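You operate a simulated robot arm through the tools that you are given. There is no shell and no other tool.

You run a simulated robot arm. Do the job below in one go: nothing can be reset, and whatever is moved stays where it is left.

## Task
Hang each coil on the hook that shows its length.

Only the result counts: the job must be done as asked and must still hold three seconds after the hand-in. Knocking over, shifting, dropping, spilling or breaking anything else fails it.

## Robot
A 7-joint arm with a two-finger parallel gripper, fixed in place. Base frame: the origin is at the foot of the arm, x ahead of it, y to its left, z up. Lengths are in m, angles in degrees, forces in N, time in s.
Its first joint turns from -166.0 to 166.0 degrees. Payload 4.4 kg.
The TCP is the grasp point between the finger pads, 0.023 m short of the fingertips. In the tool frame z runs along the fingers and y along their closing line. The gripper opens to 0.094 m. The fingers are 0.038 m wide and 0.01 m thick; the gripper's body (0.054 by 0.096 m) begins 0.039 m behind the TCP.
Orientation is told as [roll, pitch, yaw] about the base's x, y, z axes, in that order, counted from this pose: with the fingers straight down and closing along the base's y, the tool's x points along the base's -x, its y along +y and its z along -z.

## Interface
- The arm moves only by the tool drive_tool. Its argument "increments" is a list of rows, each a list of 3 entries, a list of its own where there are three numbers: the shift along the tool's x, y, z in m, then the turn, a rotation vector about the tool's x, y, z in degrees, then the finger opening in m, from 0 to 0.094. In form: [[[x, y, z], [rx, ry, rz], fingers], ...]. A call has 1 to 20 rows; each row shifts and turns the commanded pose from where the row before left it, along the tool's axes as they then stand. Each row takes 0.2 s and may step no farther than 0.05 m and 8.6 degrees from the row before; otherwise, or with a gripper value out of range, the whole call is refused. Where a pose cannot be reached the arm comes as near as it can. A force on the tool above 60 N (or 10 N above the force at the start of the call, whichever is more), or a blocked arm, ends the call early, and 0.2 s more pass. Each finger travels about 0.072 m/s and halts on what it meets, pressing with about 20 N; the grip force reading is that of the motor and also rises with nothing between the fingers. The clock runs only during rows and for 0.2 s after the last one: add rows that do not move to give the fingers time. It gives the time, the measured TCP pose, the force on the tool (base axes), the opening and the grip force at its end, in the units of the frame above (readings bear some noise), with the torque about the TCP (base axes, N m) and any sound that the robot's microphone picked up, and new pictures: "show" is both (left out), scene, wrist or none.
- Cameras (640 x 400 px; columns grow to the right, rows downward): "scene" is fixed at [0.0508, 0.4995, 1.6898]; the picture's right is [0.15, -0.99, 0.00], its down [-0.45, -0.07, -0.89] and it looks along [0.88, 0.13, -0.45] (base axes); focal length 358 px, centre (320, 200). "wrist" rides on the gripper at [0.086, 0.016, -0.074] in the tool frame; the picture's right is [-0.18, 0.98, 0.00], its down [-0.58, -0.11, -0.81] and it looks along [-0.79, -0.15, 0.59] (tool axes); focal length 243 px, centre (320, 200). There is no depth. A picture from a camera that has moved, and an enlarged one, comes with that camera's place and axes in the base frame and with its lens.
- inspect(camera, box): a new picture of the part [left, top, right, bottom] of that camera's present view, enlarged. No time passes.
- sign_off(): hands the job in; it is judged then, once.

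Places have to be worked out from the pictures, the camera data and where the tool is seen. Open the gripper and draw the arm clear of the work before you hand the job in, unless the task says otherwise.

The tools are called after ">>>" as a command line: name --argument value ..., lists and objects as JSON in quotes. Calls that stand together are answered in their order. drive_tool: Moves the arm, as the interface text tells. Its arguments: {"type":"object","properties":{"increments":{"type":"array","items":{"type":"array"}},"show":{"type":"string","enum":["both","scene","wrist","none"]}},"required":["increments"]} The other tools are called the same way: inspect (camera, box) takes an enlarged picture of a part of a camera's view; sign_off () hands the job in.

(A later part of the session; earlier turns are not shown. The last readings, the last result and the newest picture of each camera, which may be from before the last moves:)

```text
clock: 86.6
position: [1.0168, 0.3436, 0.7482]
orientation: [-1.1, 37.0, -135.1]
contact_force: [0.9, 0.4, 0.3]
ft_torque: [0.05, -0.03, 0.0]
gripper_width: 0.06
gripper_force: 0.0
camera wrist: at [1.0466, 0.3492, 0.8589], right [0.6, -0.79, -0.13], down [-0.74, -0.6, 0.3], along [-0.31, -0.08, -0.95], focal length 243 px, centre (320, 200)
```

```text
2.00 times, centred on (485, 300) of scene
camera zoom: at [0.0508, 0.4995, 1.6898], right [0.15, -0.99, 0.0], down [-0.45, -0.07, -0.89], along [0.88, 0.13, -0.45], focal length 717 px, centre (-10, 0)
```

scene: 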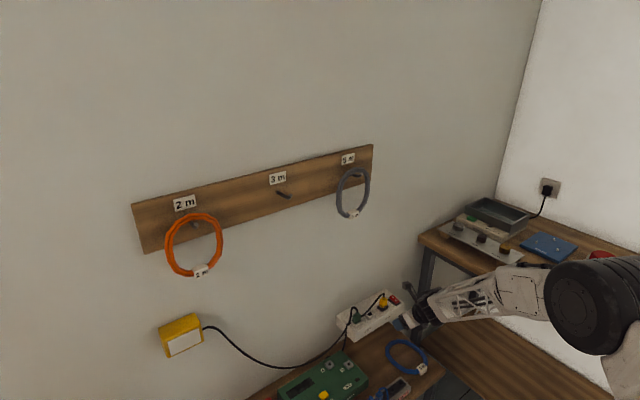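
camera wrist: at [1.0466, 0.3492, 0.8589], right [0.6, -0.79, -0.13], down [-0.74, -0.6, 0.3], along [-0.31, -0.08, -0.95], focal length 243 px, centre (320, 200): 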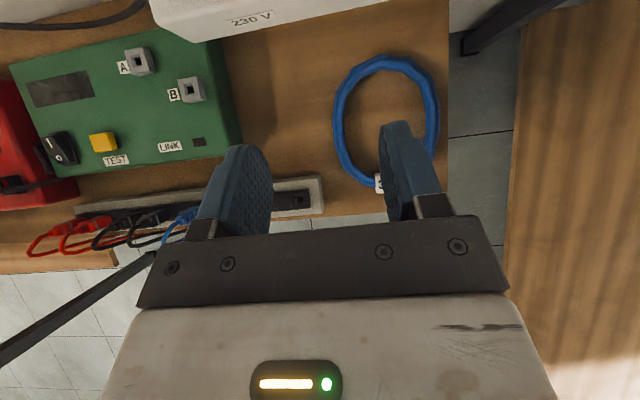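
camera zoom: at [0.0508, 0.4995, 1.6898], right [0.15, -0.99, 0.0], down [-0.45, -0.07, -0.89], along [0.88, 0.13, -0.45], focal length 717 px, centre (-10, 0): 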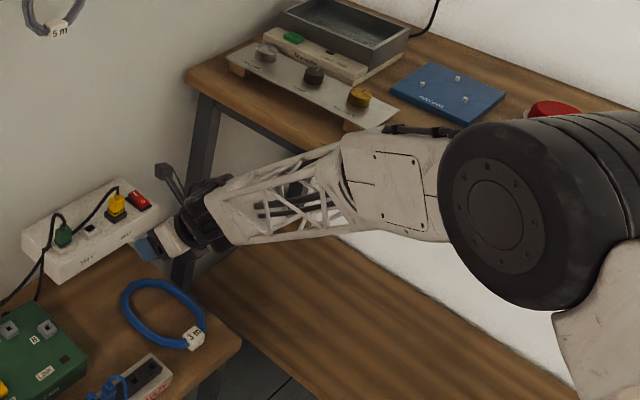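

The elbow stays well above and away from the bench. I continue down to about z=0.60, directly over the left side of the coil.

>>> drive_tool --increments '[[[-0.019, 0.00075, 0.032], [0, 0, 0], 0.06], [[-0.019, 0.00075, 0.032], [0, 0, 0], 0.06], [[-0.019, 0.00075, 0.032], [0, 0, 0], 0.06], [[-0.019, 0.00075, 0.032], [0, 0, 0], 0.06], [[0, 0, 0], [0, 0, 0], 0.06]]'

>>> inspect --camera "scene" --box '[340, 290, 480, 400]'

>>> inspect --camera "wrist" --box '[180, 60, 480, 250]'

```text
clock: 87.8
position: [1.0309, 0.3544, 0.5984]
orientation: [-1.2, 37.0, -135.2]
contact_force: [0.4, 0.1, 0.5]
ft_torque: [0.02, -0.02, -0.01]
gripper_width: 0.0599
gripper_force: 0.0
camera wrist: at [1.0611, 0.3595, 0.7086], right [0.6, -0.79, -0.13], down [-0.74, -0.6, 0.3], along [-0.31, -0.08, -0.95], focal length 243 px, centre (320, 200)
```

scene: 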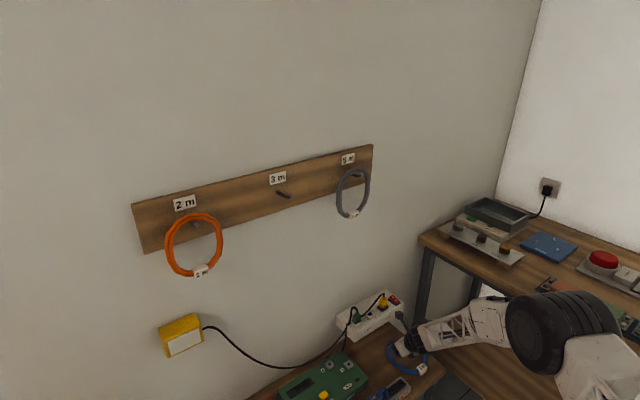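
wrist: 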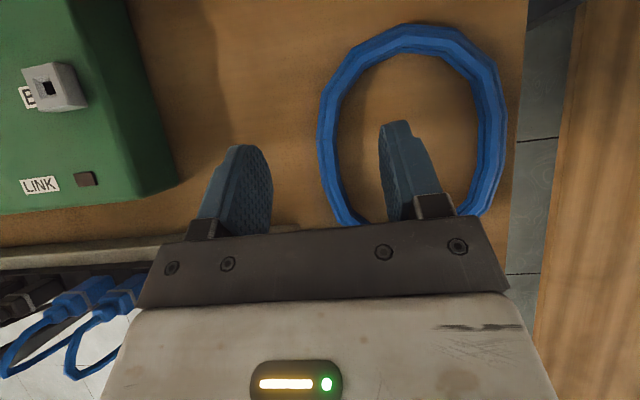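

```text
3.64 times, centred on (410, 345) of scene
camera zoom: at [0.0508, 0.4995, 1.6898], right [0.15, -0.99, 0.0], down [-0.45, -0.07, -0.89], along [0.88, 0.13, -0.45], focal length 1303 px, centre (-7, -327)
```

zoom: 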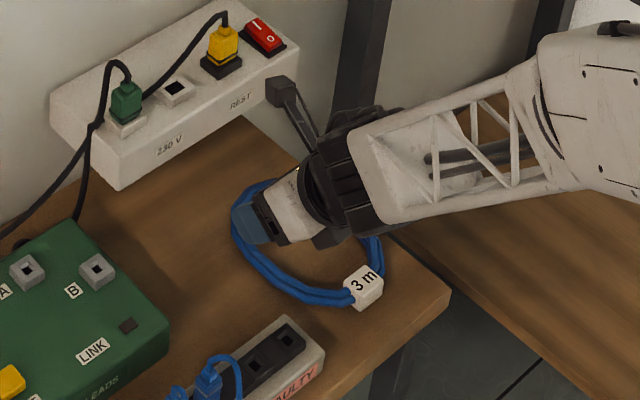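

```text
2.11 times, centred on (330, 155) of wrist
camera zoom: at [1.0611, 0.3595, 0.7086], right [0.6, -0.79, -0.13], down [-0.74, -0.6, 0.3], along [-0.31, -0.08, -0.95], focal length 511 px, centre (299, 295)
```

zoom: 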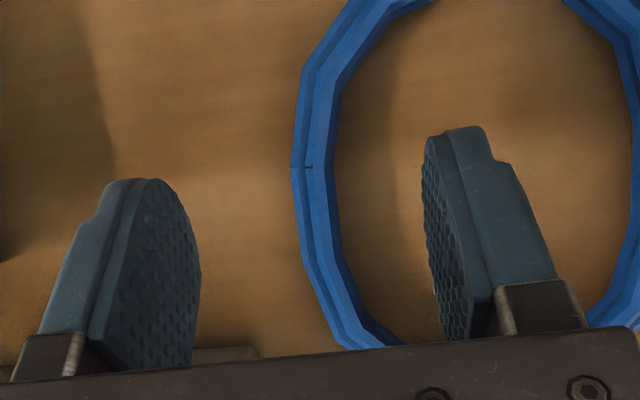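

The fingers straddle the left tube nicely from above and nothing else is near. I descend vertically about 7 cm to z≈0.527, then check.

>>> drive_tool --increments '[[[-0.012, -0.0005, 0.016], [0, 0, 0], 0.06], [[-0.012, -0.0005, 0.016], [0, 0, 0], 0.06], [[-0.012, 0, 0.016], [0, 0, 0], 0.06], [[-0.0066, 0, 0.0088], [0, 0, 0], 0.06], [[0, 0, 0], [0, 0, 0], 0.06]]'

>>> inspect --camera "scene" --box '[370, 320, 450, 380]'

>>> inspect --camera "wrist" --box '[180, 60, 480, 250]'

```text
clock: 89.0
position: [1.0299, 0.356, 0.5302]
orientation: [-1.0, 37.2, -135.1]
contact_force: [-26.2, -21.1, 39.6]
ft_torque: [-1.52, -0.11, -1.08]
gripper_width: 0.0581
gripper_force: 0.0
camera wrist: at [1.0605, 0.3607, 0.6406], right [0.6, -0.79, -0.12], down [-0.74, -0.6, 0.29], along [-0.31, -0.08, -0.95], focal length 243 px, centre (320, 200)
```

scene: 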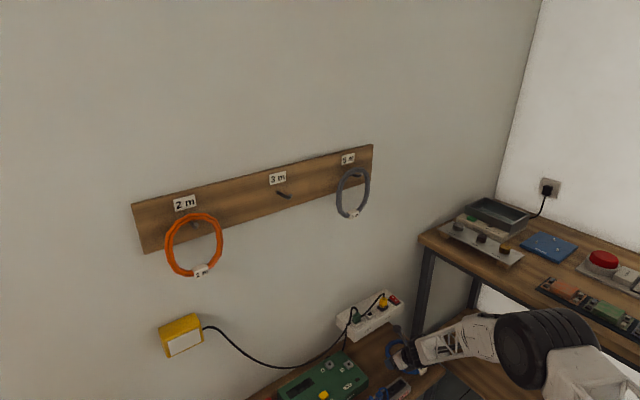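
wrist: 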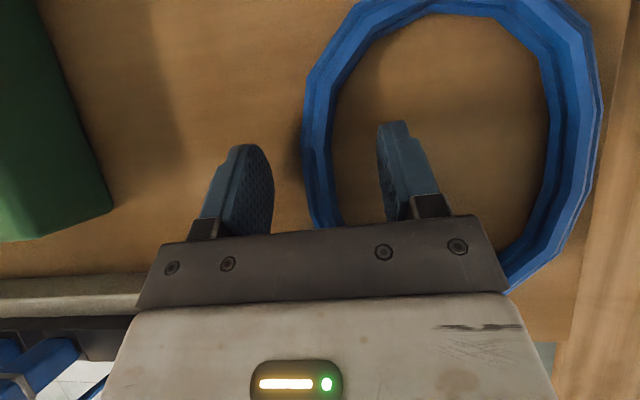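

```text
6.67 times, centred on (410, 350) of scene
camera zoom: at [0.0508, 0.4995, 1.6898], right [0.15, -0.99, 0.0], down [-0.45, -0.07, -0.89], along [0.88, 0.13, -0.45], focal length 2389 px, centre (-280, -800)
```

zoom: 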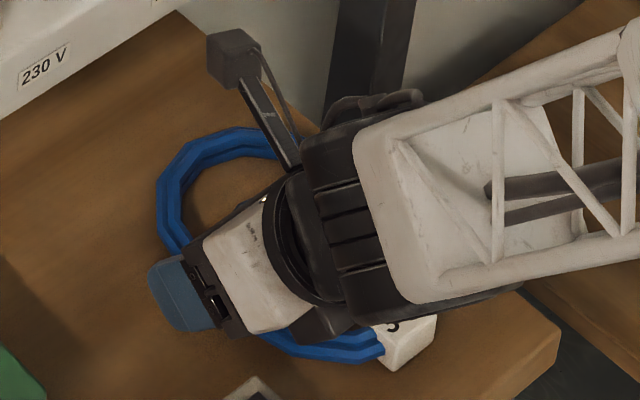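

```text
2.11 times, centred on (330, 155) of wrist
camera zoom: at [1.0605, 0.3607, 0.6406], right [0.6, -0.79, -0.12], down [-0.74, -0.6, 0.29], along [-0.31, -0.08, -0.95], focal length 511 px, centre (299, 295)
```

zoom: 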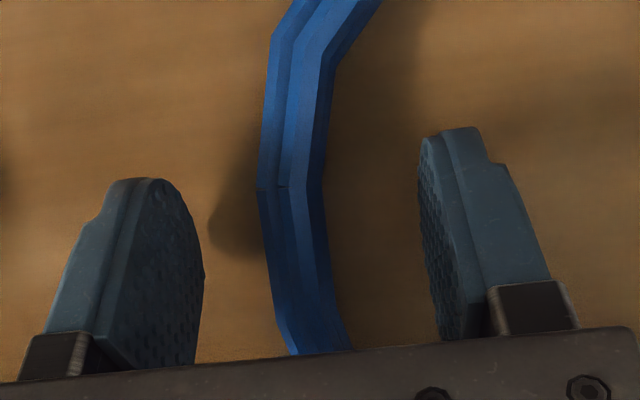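

Contact: the force/torque pattern places it at the inner fingertip corner on the table top (so the surface is at z≈0.50). Depth is sufficient, so I raise 3 mm to unload and check.

>>> drive_tool --increments '[[[0.0018, 0, -0.0024], [0, 0, 0], 0.06], [[0, 0, 0], [0, 0, 0], 0.06]]' --show "none"

```text
clock: 89.6
position: [1.0279, 0.3571, 0.53]
orientation: [-1.1, 37.0, -135.0]
contact_force: [6.7, 0.1, 7.1]
ft_torque: [-0.13, -0.38, 0.18]
gripper_width: 0.0616
gripper_force: 1.8
```

Force dropped to about 10 N. I raise another 1.5 mm, also correcting the 1° roll so both fingertips are level.

>>> drive_tool --increments '[[[0.0012, 0, -0.0016], [0, 0, 0], 0.06], [[0, 0, 0], [0, 0, 0], 0.06]]'

>>> inspect --camera "wrist" --box '[180, 60, 480, 250]'

```text
clock: 90.2
position: [1.0289, 0.3577, 0.5324]
orientation: [-1.1, 37.0, -135.1]
contact_force: [0.1, 0.1, -0.3]
ft_torque: [0.0, 0.0, -0.01]
gripper_width: 0.06
gripper_force: 0.0
camera wrist: at [1.0588, 0.3623, 0.6427], right [0.6, -0.79, -0.13], down [-0.74, -0.6, 0.3], along [-0.31, -0.08, -0.95], focal length 243 px, centre (320, 200)
```

scene: 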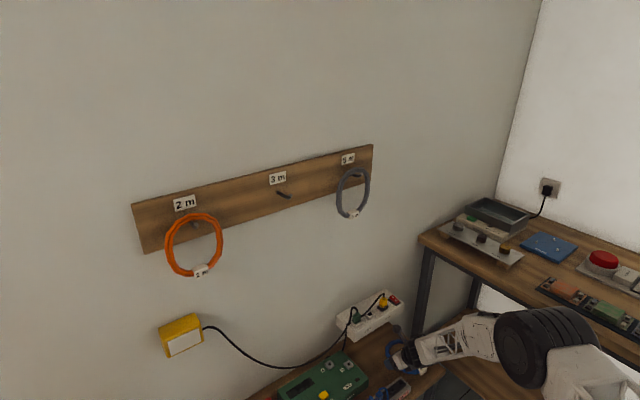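
wrist: 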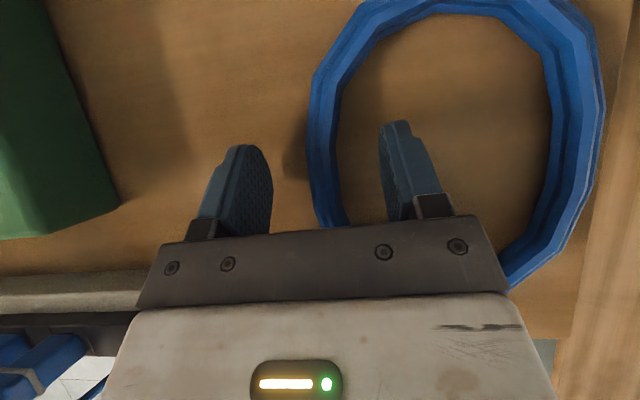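

```text
2.11 times, centred on (330, 155) of wrist
camera zoom: at [1.0588, 0.3623, 0.6427], right [0.6, -0.79, -0.13], down [-0.74, -0.6, 0.3], along [-0.31, -0.08, -0.95], focal length 511 px, centre (299, 295)
```

zoom: 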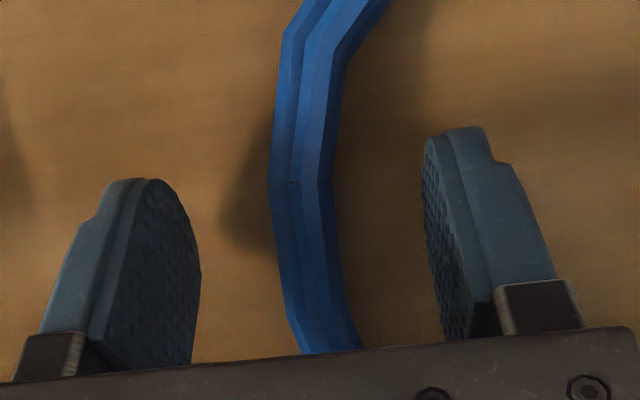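

Fully unloaded now (forces ~0) and nothing has shifted. I close the fingers on the tube.

>>> drive_tool --increments '[[[0, 0, 0], [0, 0, 0], 0.04], [[0, 0, 0], [0, 0, 0], 0.02], [[0, 0, 0], [0, 0, 0], 0.0], [[0, 0, 0], [0, 0, 0], 0.0], [[0, 0, 0], [0, 0, 0], 0.0]]'

>>> inspect --camera "wrist" --box '[180, 60, 480, 250]'

```text
clock: 91.4
position: [1.028, 0.3583, 0.5336]
orientation: [-1.2, 37.0, -135.2]
contact_force: [-0.5, -0.6, 0.2]
ft_torque: [-0.07, 0.04, -0.07]
gripper_width: 0.0173
gripper_force: 19.9
camera wrist: at [1.059, 0.3622, 0.6431], right [0.6, -0.79, -0.13], down [-0.74, -0.6, 0.3], along [-0.31, -0.08, -0.95], focal length 243 px, centre (320, 200)
```

scene: 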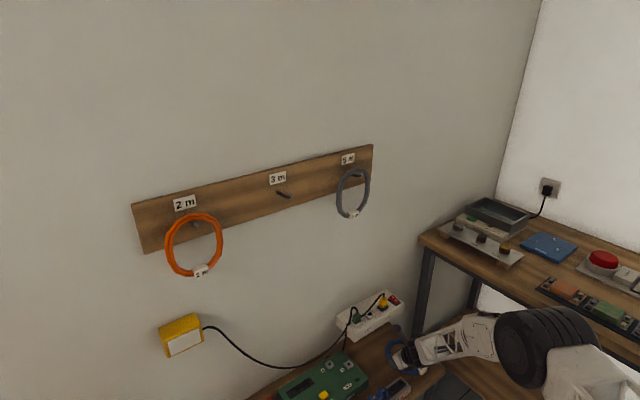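
wrist: 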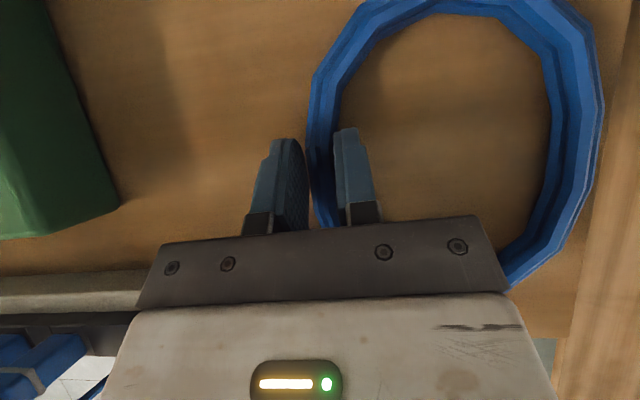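

```text
2.11 times, centred on (330, 155) of wrist
camera zoom: at [1.059, 0.3622, 0.6431], right [0.6, -0.79, -0.13], down [-0.74, -0.6, 0.3], along [-0.31, -0.08, -0.95], focal length 511 px, centre (299, 295)
```

zoom: 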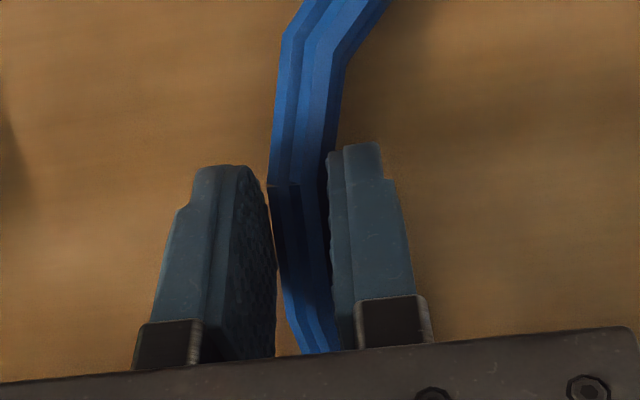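

Grip closed at 17.3 mm with 20 N. I lift just 1.5 cm slowly to verify that the ring comes up properly.

>>> drive_tool --increments '[[[0.003, 0, -0.004], [0, 0, 0], 0.0], [[0.003, 0, -0.004], [0, 0, 0], 0.0], [[0.003, 0, -0.004], [0, 0, 0], 0.0], [[0, 0, 0], [0, 0, 0], 0.0]]'

>>> inspect --camera "wrist" --box '[180, 0, 640, 300]'

>>> inspect --camera "scene" --box '[360, 310, 460, 390]'

```text
clock: 92.4
position: [1.0287, 0.3573, 0.5486]
orientation: [-1.0, 37.0, -135.0]
contact_force: [-0.7, 0.7, -2.1]
ft_torque: [0.14, 0.05, 0.02]
gripper_width: 0.0175
gripper_force: 19.6
camera wrist: at [1.0598, 0.3624, 0.6586], right [0.6, -0.79, -0.13], down [-0.74, -0.6, 0.3], along [-0.31, -0.08, -0.95], focal length 243 px, centre (320, 200)
```

scene: 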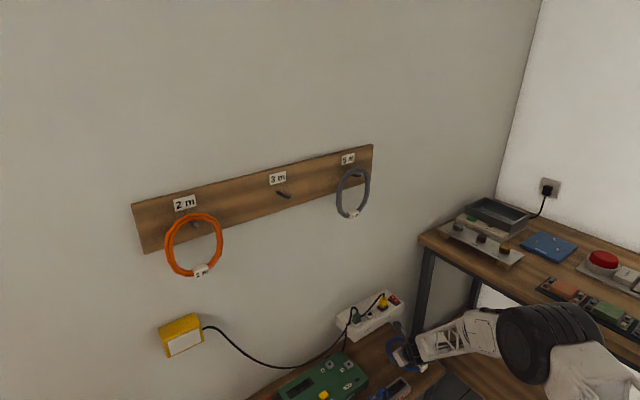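
wrist: 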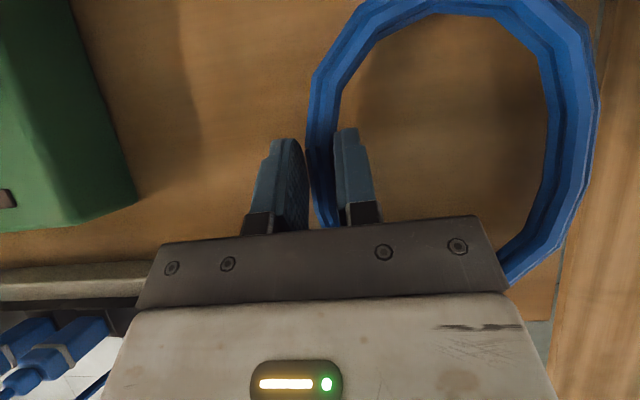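

```text
1.33 times, centred on (410, 150) of wrist
camera zoom: at [1.0598, 0.3624, 0.6586], right [0.6, -0.79, -0.13], down [-0.74, -0.6, 0.3], along [-0.31, -0.08, -0.95], focal length 324 px, centre (200, 267)
```

zoom: 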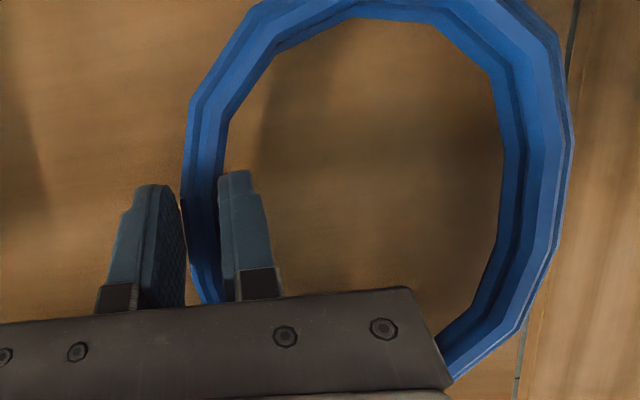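

```text
5.00 times, centred on (410, 350) of scene
camera zoom: at [0.0508, 0.4995, 1.6898], right [0.15, -0.99, 0.0], down [-0.45, -0.07, -0.89], along [0.88, 0.13, -0.45], focal length 1792 px, centre (-130, -550)
```

zoom: 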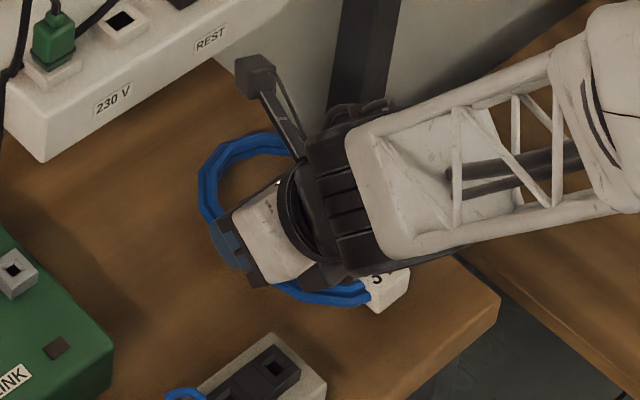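

The ring came up with the gripper, level and stable. I keep lifting gently to about z≈0.75.

>>> drive_tool --increments '[[[0.006, 0, -0.01], [0, 0, 0], 0.0], [[0.012, 0, -0.02], [0, 0, 0], 0.0], [[0.015, -0.001, -0.026], [0, 0, 0], 0.0], [[0.015, -0.001, -0.026], [0, 0, 0], 0.0], [[0.015, -0.001, -0.026], [0, 0, 0], 0.0], [[0.015, -0.001, -0.026], [0, 0, 0], 0.0], [[0.015, -0.001, -0.026], [0, 0, 0], 0.0], [[0.012, 0, -0.02], [0, 0, 0], 0.0], [[0, 0, 0], [0, 0, 0], 0.0]]'

```text
clock: 94.4
position: [1.0104, 0.3415, 0.7568]
orientation: [-1.0, 37.0, -135.2]
contact_force: [-0.6, -0.7, -1.5]
ft_torque: [0.13, 0.07, -0.01]
gripper_width: 0.0176
gripper_force: 20.4
camera wrist: at [1.0411, 0.3462, 0.8663], right [0.6, -0.79, -0.13], down [-0.74, -0.6, 0.3], along [-0.31, -0.08, -0.95], focal length 243 px, centre (320, 200)
```

scene: 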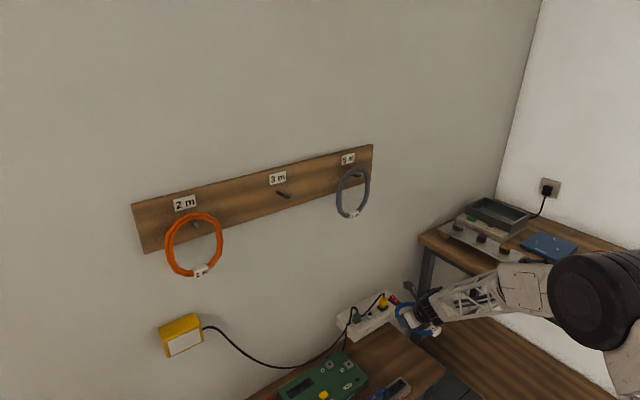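
wrist: 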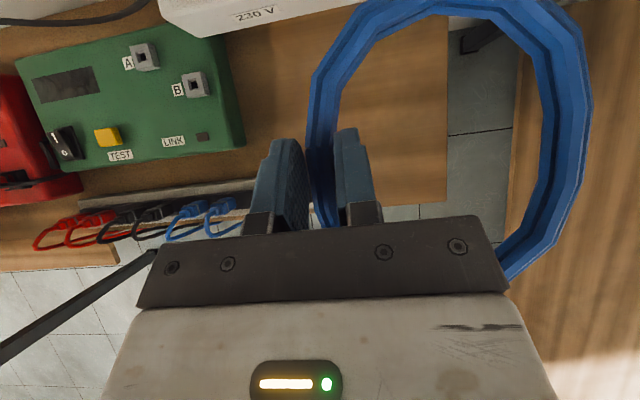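

The ring is holding, with perhaps a very slight droop, so I will bring it upright soon. I rise and move left while gradually pitching the tool up, first seven steps.

>>> drive_tool --increments '[[[0.0169, -0.0179, -0.0347], [0, 5.4, 0], 0.0], [[0.0201, -0.0179, -0.033], [0, 5.4, 0], 0.0], [[0.0231, -0.0179, -0.0309], [0, 5.4, 0], 0.0], [[0.0259, -0.0179, -0.0286], [0, 5.4, 0], 0.0], [[0.0285, -0.0179, -0.0261], [0, 5.4, 0], 0.0], [[0.0308, -0.0179, -0.0233], [0, 5.4, 0], 0.0], [[0.0329, -0.0179, -0.0203], [0, 5.4, 0], 0.0]]'

```text
clock: 96.0
position: [0.8865, 0.3888, 1.0227]
orientation: [-3.3, 74.9, -137.6]
contact_force: [0.1, 0.1, -3.0]
ft_torque: [0.13, 0.08, -0.02]
gripper_width: 0.0171
gripper_force: 20.2
camera wrist: at [0.8653, 0.3406, 1.1241], right [0.67, -0.72, -0.19], down [-0.73, -0.58, -0.35], along [0.14, 0.37, -0.92], focal length 243 px, centre (320, 200)
```

scene: 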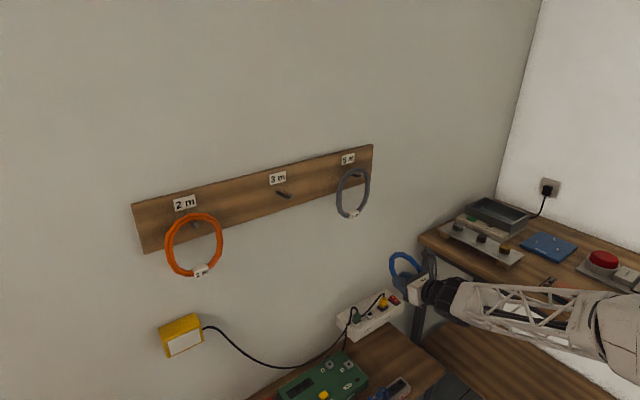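
wrist: 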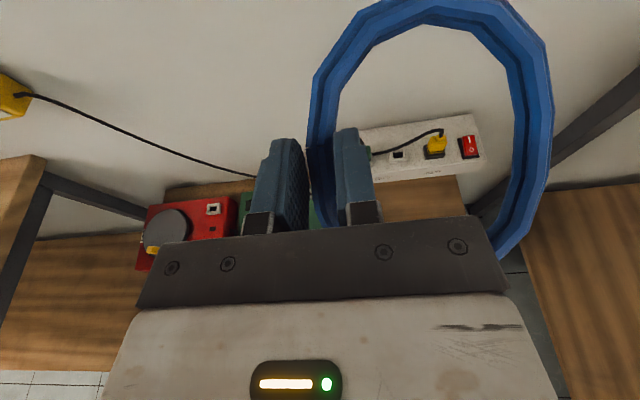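

The ring has drooped about 10° about the tube while it was horizontal, but pitching up removes that load, so I continue. The next six steps bring the tool to ~17° above horizontal.

>>> drive_tool --increments '[[[0.0346, -0.0179, -0.0171], [0, 5.4, 0], 0.0], [[0.0361, -0.0179, -0.0137], [0, 5.4, 0], 0.0], [[0.0372, -0.0179, -0.0103], [0, 5.4, 0], 0.0], [[0.038, -0.0179, -0.0067], [0, 5.4, 0], 0.0], [[0.0385, -0.0179, -0.0031], [0, 5.4, 0], 0.0], [[0.0386, -0.0179, 0.0005], [0, 5.4, 0], 0.0], [[0, 0, 0], [0, 0, 0], 0.0]]'

>>> inspect --camera "scene" --box '[320, 150, 480, 290]'

```text
clock: 97.6
position: [0.7817, 0.4312, 1.2519]
orientation: [-177.1, 72.7, 48.3]
contact_force: [0.6, 0.1, -1.6]
ft_torque: [0.05, 0.12, 0.0]
gripper_width: 0.0171
gripper_force: 20.3
camera wrist: at [0.7265, 0.3497, 1.3111], right [0.74, -0.65, -0.19], down [-0.5, -0.34, -0.79], along [0.45, 0.68, -0.58], focal length 243 px, centre (320, 200)
```

scene: 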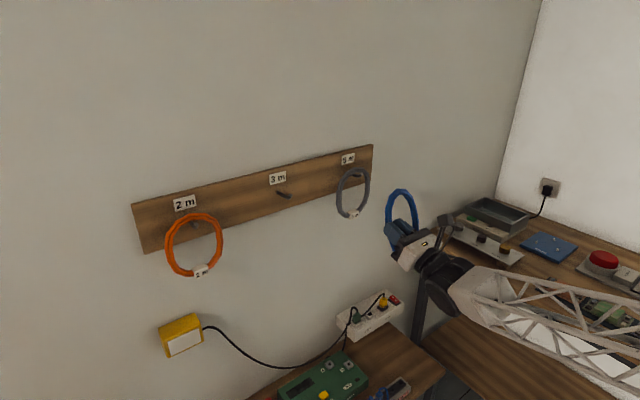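
wrist: 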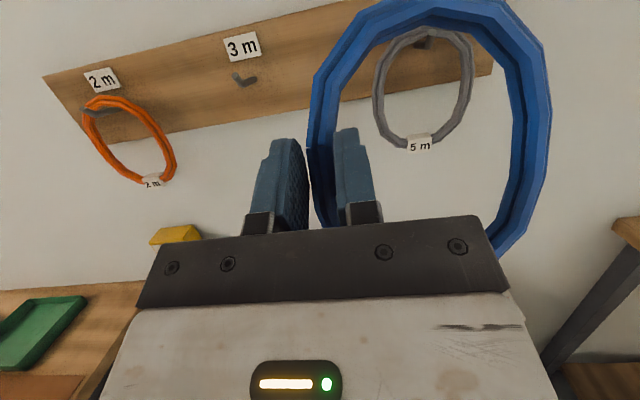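

```text
2.86 times, centred on (400, 220) of scene
camera zoom: at [0.0508, 0.4995, 1.6898], right [0.15, -0.99, 0.0], down [-0.45, -0.07, -0.89], along [0.88, 0.13, -0.45], focal length 1024 px, centre (91, 143)
```

zoom: 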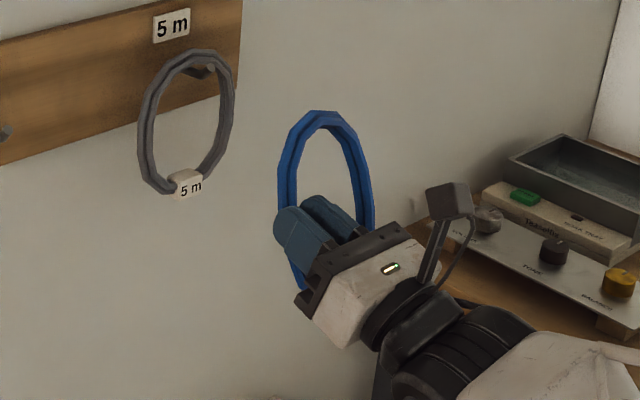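

The ring is upright-ish and stable in the grip, tool 17° above horizontal. I move to the standoff in front of the 3 m hook (u≈0.061, w≈0.978, z≈1.25).

>>> drive_tool --increments '[[[-0.0051, -0.0267, 0.0164], [0, 0, 0], 0.0], [[-0.0051, -0.0267, 0.0164], [0, 0, 0], 0.0], [[-0.0051, -0.0267, 0.0164], [0, 0, 0], 0.0], [[-0.0051, -0.0267, 0.0164], [0, 0, 0], 0.0], [[-0.0051, -0.0267, 0.0164], [0, 0, 0], 0.0], [[-0.0051, -0.0267, 0.0164], [0, 0, 0], 0.0], [[-0.0051, -0.0267, 0.0164], [0, 0, 0], 0.0], [[0, 0, 0], [0, 0, 0], 0.0]]'

>>> inspect --camera "scene" --box '[240, 140, 380, 270]'

>>> inspect --camera "wrist" --box '[240, 0, 580, 250]'

```text
clock: 99.4
position: [0.7296, 0.6453, 1.2533]
orientation: [-177.0, 72.7, 48.3]
contact_force: [0.8, -0.5, -2.2]
ft_torque: [0.02, 0.18, 0.0]
gripper_width: 0.0174
gripper_force: 19.7
camera wrist: at [0.676, 0.564, 1.3127], right [0.74, -0.65, -0.19], down [-0.5, -0.34, -0.79], along [0.45, 0.68, -0.58], focal length 243 px, centre (320, 200)
```

scene: 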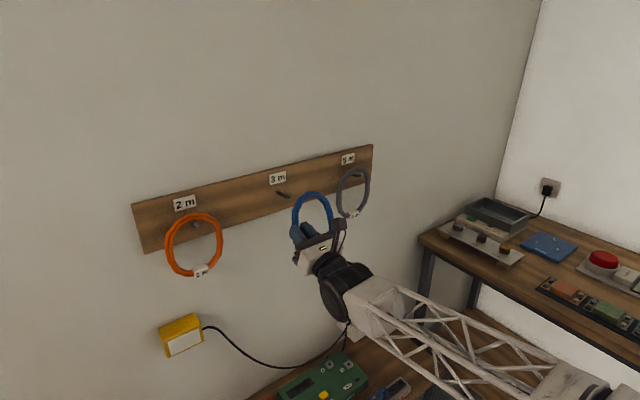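
wrist: 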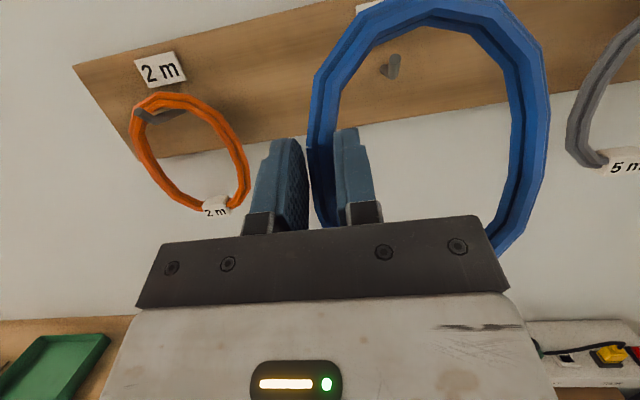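

```text
3.08 times, centred on (310, 205) of scene
camera zoom: at [0.0508, 0.4995, 1.6898], right [0.15, -0.99, 0.0], down [-0.45, -0.07, -0.89], along [0.88, 0.13, -0.45], focal length 1103 px, centre (351, 185)
```

zoom: 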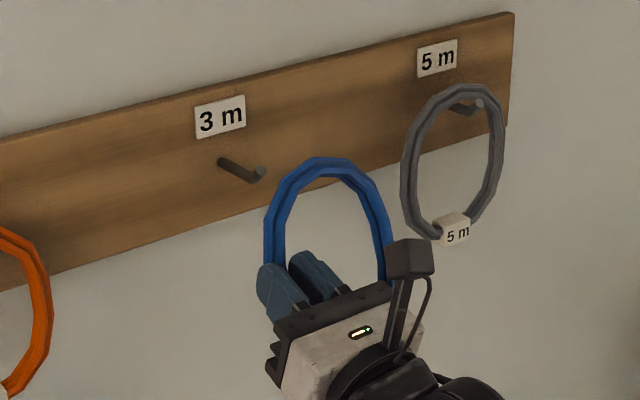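

```text
1.60 times, centred on (410, 125) of wrist
camera zoom: at [0.676, 0.564, 1.3127], right [0.74, -0.65, -0.19], down [-0.5, -0.34, -0.79], along [0.45, 0.68, -0.58], focal length 388 px, centre (176, 320)
```

zoom: 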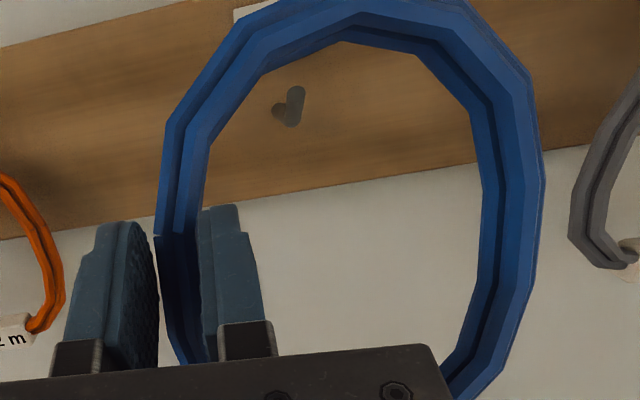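

Everything is consistent: hook tip computed at (0.119, 1.11, 1.278), ring centre at u≈0.119, and the ring's inner top at z≈1.305, above the tip. I advance 7 cm toward the wall and check clearances.

>>> drive_tool --increments '[[[-0.0069, 0, 0.0223], [0, 0, 0], 0.0], [[-0.0069, 0, 0.0223], [0, 0, 0], 0.0], [[-0.0069, 0, 0.0223], [0, 0, 0], 0.0], [[0, 0, 0], [0, 0, 0], 0.0]]'

>>> inspect --camera "scene" --box '[240, 150, 340, 250]'

>>> inspect --camera "wrist" --box '[240, 0, 580, 250]'

```text
clock: 100.4
position: [0.7817, 0.6979, 1.2532]
orientation: [-177.0, 72.9, 48.4]
contact_force: [-0.5, -0.1, -2.1]
ft_torque: [0.07, 0.13, -0.01]
gripper_width: 0.0173
gripper_force: 20.4
camera wrist: at [0.7271, 0.6157, 1.3118], right [0.74, -0.65, -0.19], down [-0.51, -0.34, -0.79], along [0.45, 0.68, -0.58], focal length 243 px, centre (320, 200)
```

scene: 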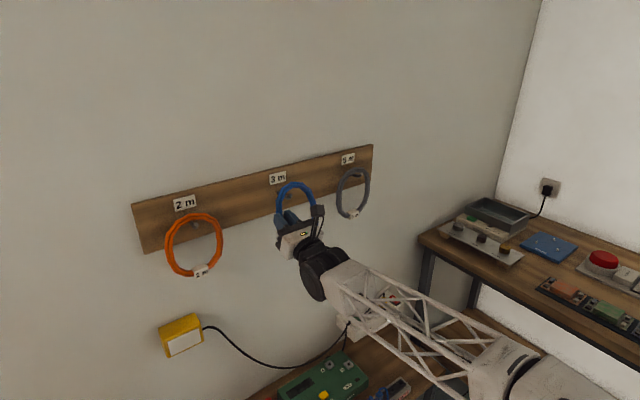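
wrist: 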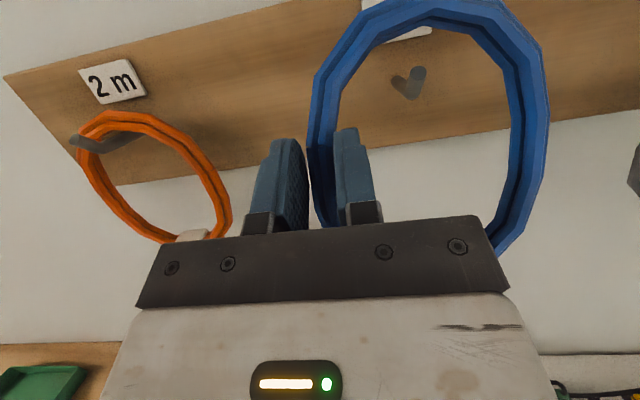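

```text
4.00 times, centred on (290, 200) of scene
camera zoom: at [0.0508, 0.4995, 1.6898], right [0.15, -0.99, 0.0], down [-0.45, -0.07, -0.89], along [0.88, 0.13, -0.45], focal length 1434 px, centre (440, 200)
```

zoom: 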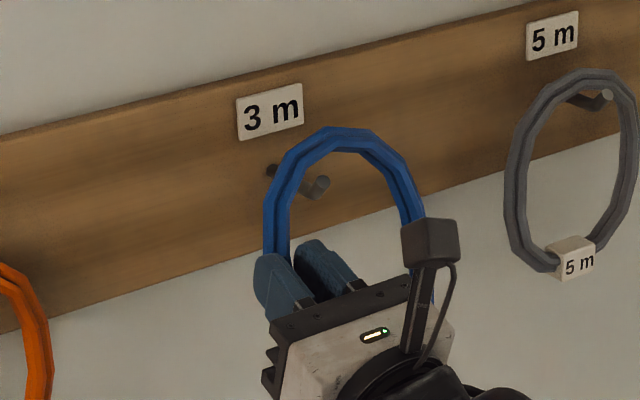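

```text
1.60 times, centred on (410, 125) of wrist
camera zoom: at [0.7271, 0.6157, 1.3118], right [0.74, -0.65, -0.19], down [-0.51, -0.34, -0.79], along [0.45, 0.68, -0.58], focal length 388 px, centre (176, 320)
```

zoom: 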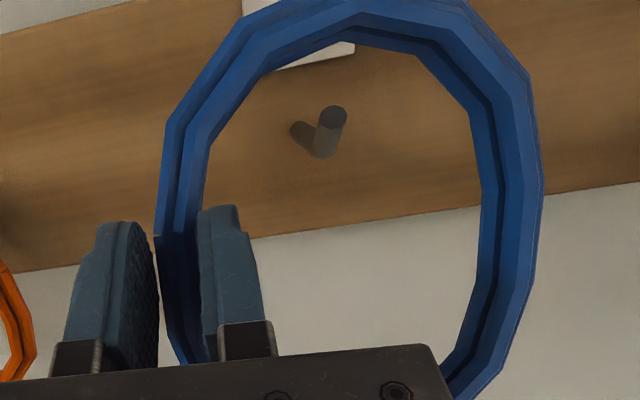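

The hook tip sits inside the ring opening, about 2 cm below its inner top edge. I advance the last 4.5 cm so the top of the ring is over the straight part of the peg.

>>> drive_tool --increments '[[[-0.00665, 0.002, 0.0215], [0, 0, 0], 0.0], [[-0.00665, 0, 0.0215], [0, 0, 0], 0.0], [[0, 0, 0], [0, 0, 0], 0.0]]'

>>> inspect --camera "scene" --box '[240, 150, 340, 250]'

>>> inspect --camera "wrist" --box '[240, 0, 580, 250]'

```text
clock: 101.2
position: [0.814, 0.7286, 1.2532]
orientation: [-177.0, 72.8, 48.4]
contact_force: [0.1, 0.1, -3.2]
ft_torque: [0.08, 0.15, 0.0]
gripper_width: 0.0175
gripper_force: 19.6
camera wrist: at [0.7593, 0.6466, 1.3126], right [0.74, -0.65, -0.19], down [-0.51, -0.34, -0.79], along [0.45, 0.68, -0.58], focal length 243 px, centre (320, 200)
```

scene: 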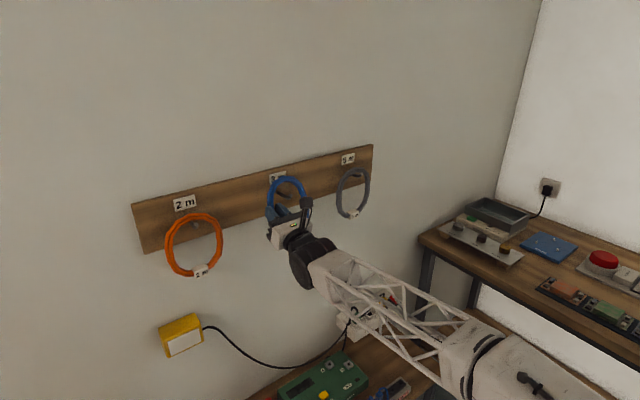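
wrist: 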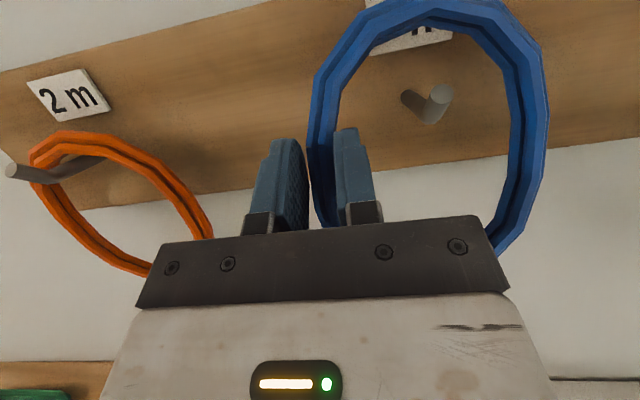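

```text
4.00 times, centred on (290, 200) of scene
camera zoom: at [0.0508, 0.4995, 1.6898], right [0.15, -0.99, 0.0], down [-0.45, -0.07, -0.89], along [0.88, 0.13, -0.45], focal length 1434 px, centre (440, 200)
```

zoom: 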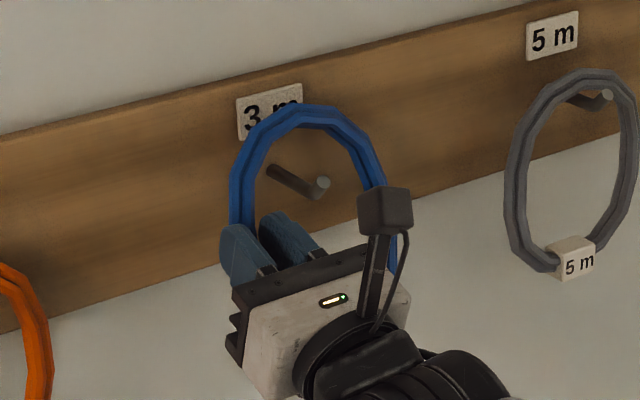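

```text
1.60 times, centred on (410, 125) of wrist
camera zoom: at [0.7593, 0.6466, 1.3126], right [0.74, -0.65, -0.19], down [-0.51, -0.34, -0.79], along [0.45, 0.68, -0.58], focal length 388 px, centre (176, 320)
```

zoom: 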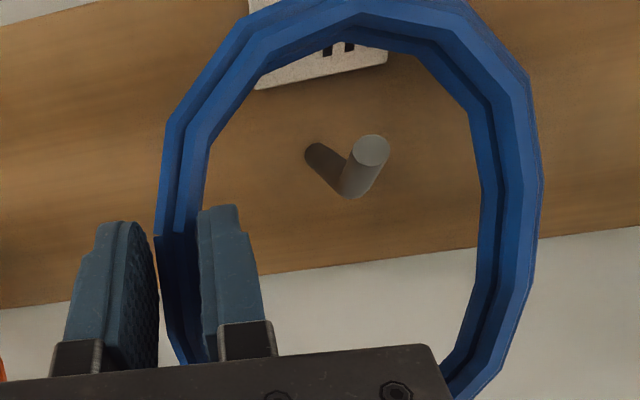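

The peg passes cleanly through the ring, and the ring top is over its straight part. I lower 3 cm, then continue in small steps until it seats.

>>> drive_tool --increments '[[[-0.00955, 0, -0.00296], [0, 0, 0], 0.0], [[-0.00955, 0, -0.00296], [0, 0, 0], 0.0], [[-0.00955, 0, -0.00296], [0, 0, 0], 0.0], [[0, 0, 0], [0, 0, 0], 0.0]]'

>>> inspect --camera "scene" --box '[240, 150, 340, 250]'

>>> inspect --camera "wrist" --box '[240, 0, 580, 250]'

```text
clock: 102.2
position: [0.8137, 0.7277, 1.2242]
orientation: [-177.0, 72.8, 48.3]
contact_force: [-0.2, -0.5, -3.1]
ft_torque: [0.06, 0.16, 0.01]
gripper_width: 0.0177
gripper_force: 20.2
camera wrist: at [0.759, 0.6459, 1.2832], right [0.74, -0.65, -0.19], down [-0.51, -0.34, -0.79], along [0.45, 0.68, -0.58], focal length 243 px, centre (320, 200)
```

scene: 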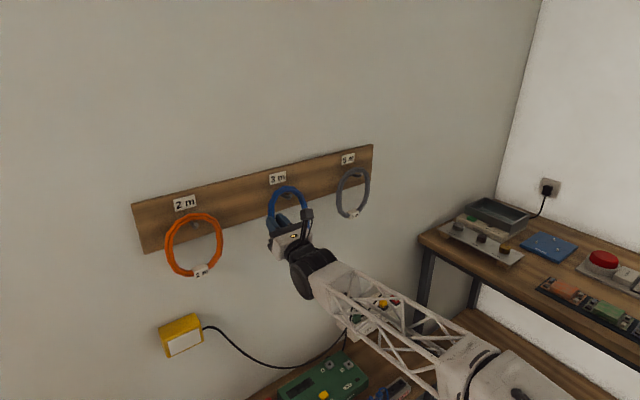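
wrist: 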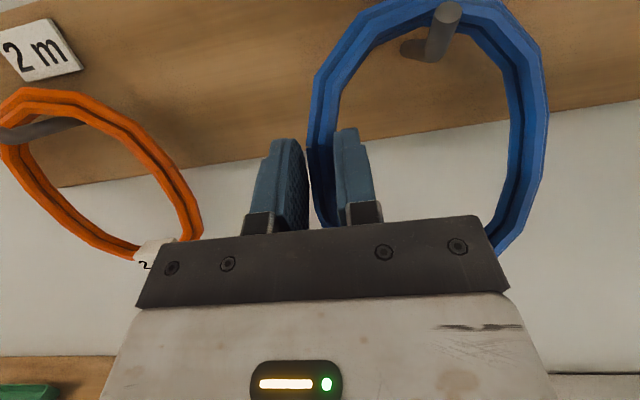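

```text
4.00 times, centred on (290, 200) of scene
camera zoom: at [0.0508, 0.4995, 1.6898], right [0.15, -0.99, 0.0], down [-0.45, -0.07, -0.89], along [0.88, 0.13, -0.45], focal length 1434 px, centre (440, 200)
```

zoom: 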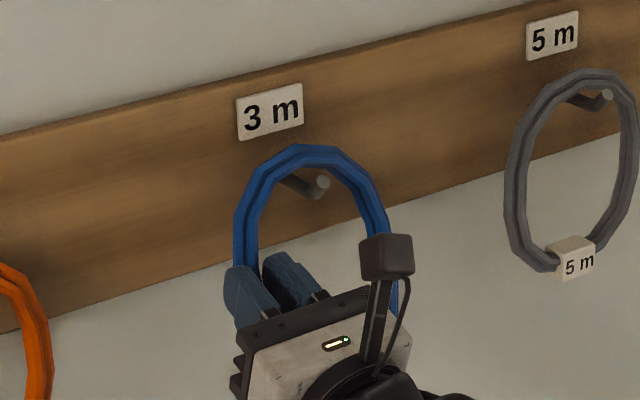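

```text
1.60 times, centred on (410, 125) of wrist
camera zoom: at [0.759, 0.6459, 1.2832], right [0.74, -0.65, -0.19], down [-0.51, -0.34, -0.79], along [0.45, 0.68, -0.58], focal length 388 px, centre (176, 320)
```

zoom: 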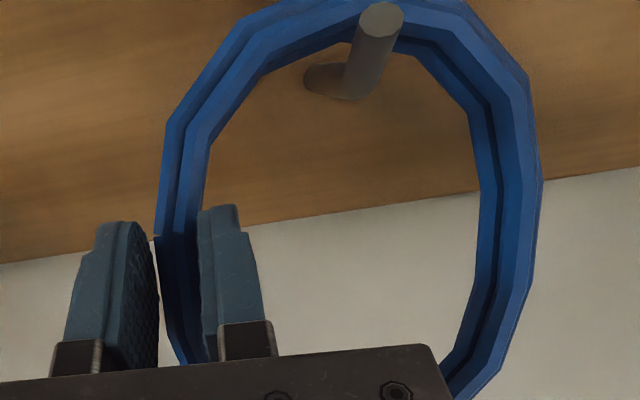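

The hook tip is visibly in front of the ring's top, with the ring behind it over the peg. I lower a further ~1 cm in small steps.

>>> drive_tool --increments '[[[-0.00478, 0, -0.00148], [0, 0, 0], 0.0], [[-0.00287, 0, -0.00089], [0, 0, 0], 0.0], [[-0.00191, 0, -0.00059], [0, 0, 0], 0.0], [[0, 0, 0], [0, 0, 0], 0.0]]' --show "none"

```text
clock: 103.2
position: [0.8141, 0.7271, 1.2159]
orientation: [-177.0, 72.7, 48.4]
contact_force: [14.5, -1.8, 16.0]
ft_torque: [0.14, -0.67, -0.17]
gripper_width: 0.0181
gripper_force: 20.0
```

Seated, with somewhat more preload than wanted (16 N up plus sideways). I ease up by 1.5 mm and look.

>>> drive_tool --increments '[[[0.00143, 0, 0.00044], [0, 0, 0], 0.0], [[0, 0, 0], [0, 0, 0], 0.0]]'

>>> inspect --camera "scene" --box '[240, 150, 340, 250]'

>>> inspect --camera "wrist" --box '[240, 0, 580, 250]'

```text
clock: 103.8
position: [0.8144, 0.7267, 1.2169]
orientation: [-177.0, 72.8, 48.4]
contact_force: [13.4, -1.8, 14.7]
ft_torque: [0.16, -0.51, -0.22]
gripper_width: 0.0173
gripper_force: 19.6
camera wrist: at [0.7595, 0.6458, 1.2753], right [0.74, -0.65, -0.19], down [-0.51, -0.34, -0.79], along [0.45, 0.68, -0.58], focal length 243 px, centre (320, 200)
```

scene: 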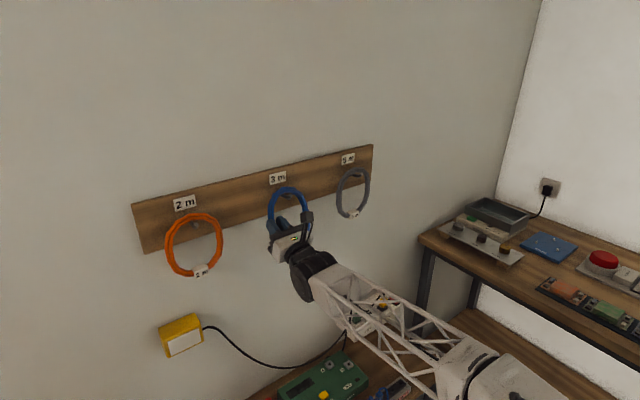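
wrist: 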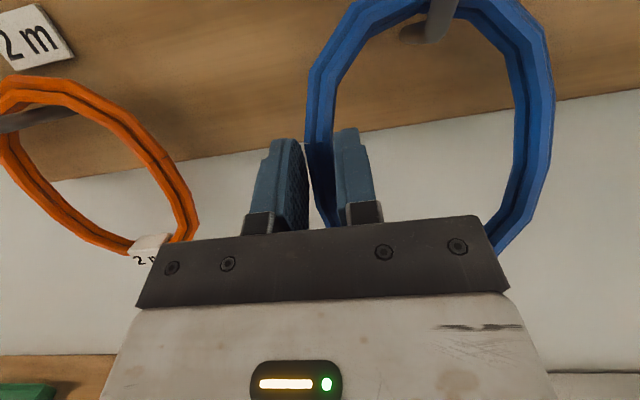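

```text
4.00 times, centred on (290, 200) of scene
camera zoom: at [0.0508, 0.4995, 1.6898], right [0.15, -0.99, 0.0], down [-0.45, -0.07, -0.89], along [0.88, 0.13, -0.45], focal length 1434 px, centre (440, 200)
```

zoom: 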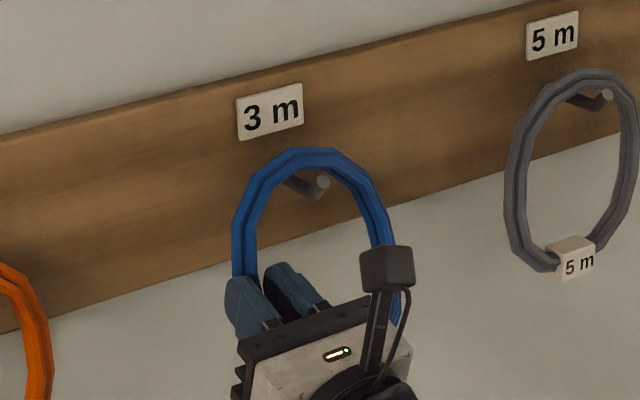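

```text
1.60 times, centred on (410, 125) of wrist
camera zoom: at [0.7595, 0.6458, 1.2753], right [0.74, -0.65, -0.19], down [-0.51, -0.34, -0.79], along [0.45, 0.68, -0.58], focal length 388 px, centre (176, 320)
```

zoom: 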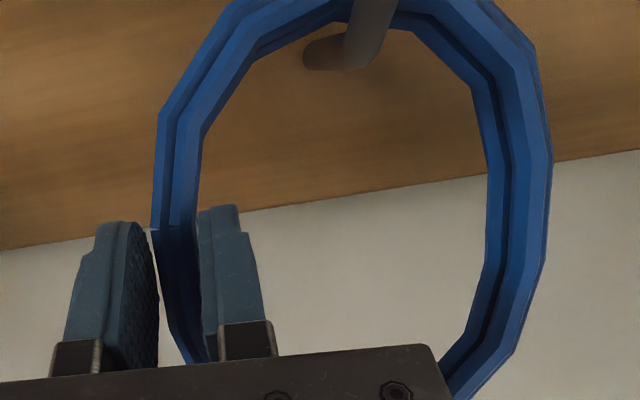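

The ring bears on the peg near the elbow of the hook. To have it rest more on the straight part, I lift 4 mm, move 1 cm toward the wall and set it down again.

>>> drive_tool --increments '[[[0.0048, 0, 0.0015], [0, 0, 0], 0.0], [[-0.00148, 0, 0.00478], [0, 0, 0], 0.0], [[-0.00148, 0, 0.00478], [0, 0, 0], 0.0], [[0, 0, 0], [0, 0, 0], 0.0]]' --show "none"

>>> drive_tool --increments '[[[-0.0019, 0, -0.0006], [0, 0, 0], 0.0], [[-0.0019, 0, -0.0006], [0, 0, 0], 0.0], [[0, 0, 0], [0, 0, 0], 0.0]]'

>>> inspect --camera "scene" --box '[240, 150, 340, 250]'

>>> inspect --camera "wrist" --box '[240, 0, 580, 250]'

```text
clock: 104.8
position: [0.8208, 0.7337, 1.2208]
orientation: [-177.0, 72.8, 48.4]
contact_force: [0.6, 0.2, -1.5]
ft_torque: [0.06, 0.14, -0.02]
gripper_width: 0.0176
gripper_force: 19.5
```

```text
clock: 105.6
position: [0.8201, 0.7335, 1.2176]
orientation: [-177.1, 72.7, 48.5]
contact_force: [-0.8, 1.3, -1.0]
ft_torque: [0.02, -0.03, 0.04]
gripper_width: 0.0177
gripper_force: 19.8
camera wrist: at [0.7657, 0.6532, 1.2766], right [0.74, -0.65, -0.19], down [-0.5, -0.34, -0.79], along [0.45, 0.68, -0.58], focal length 243 px, centre (320, 200)
```

scene: 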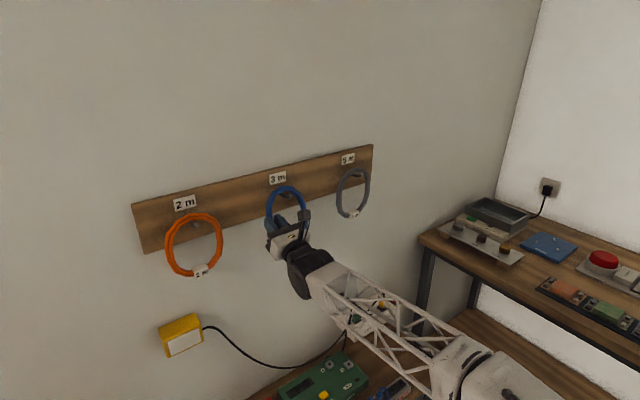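
wrist: 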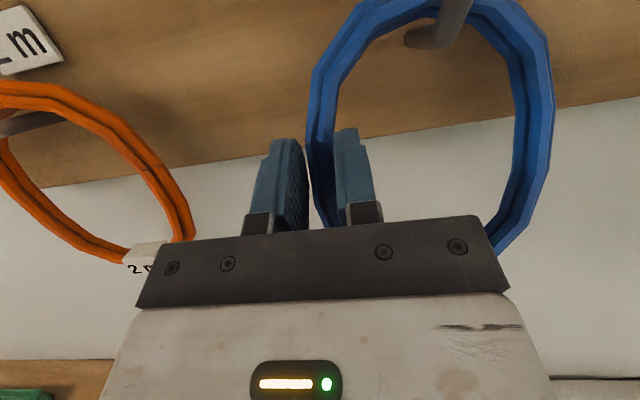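

```text
4.00 times, centred on (290, 200) of scene
camera zoom: at [0.0508, 0.4995, 1.6898], right [0.15, -0.99, 0.0], down [-0.45, -0.07, -0.89], along [0.88, 0.13, -0.45], focal length 1434 px, centre (440, 200)
```

zoom: 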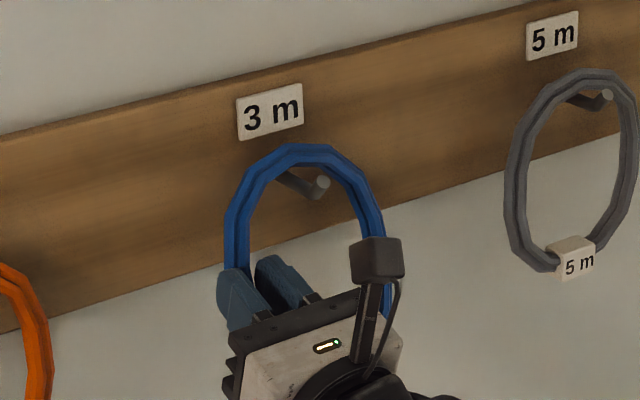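

```text
1.60 times, centred on (410, 125) of wrist
camera zoom: at [0.7657, 0.6532, 1.2766], right [0.74, -0.65, -0.19], down [-0.5, -0.34, -0.79], along [0.45, 0.68, -0.58], focal length 388 px, centre (176, 320)
```

zoom: 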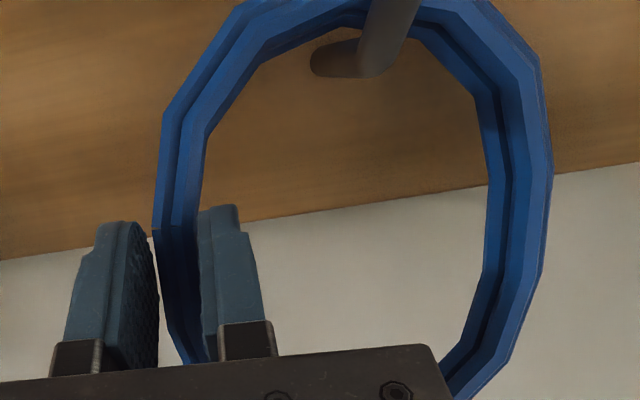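

It now sits further back on the peg with almost no preload. I lower 2.5 mm more to rest its weight on the peg and read the force.

>>> drive_tool --increments '[[[-0.0012, 0, -0.0004], [0, 0, 0], 0.0], [[-0.0012, 0, -0.0004], [0, 0, 0], 0.0], [[0, 0, 0], [0, 0, 0], 0.0]]' --show "none"

```text
clock: 106.4
position: [0.8205, 0.7343, 1.2154]
orientation: [-177.1, 72.7, 48.3]
contact_force: [5.1, 0.9, 8.5]
ft_torque: [0.06, -0.44, -0.02]
gripper_width: 0.0171
gripper_force: 19.9
```

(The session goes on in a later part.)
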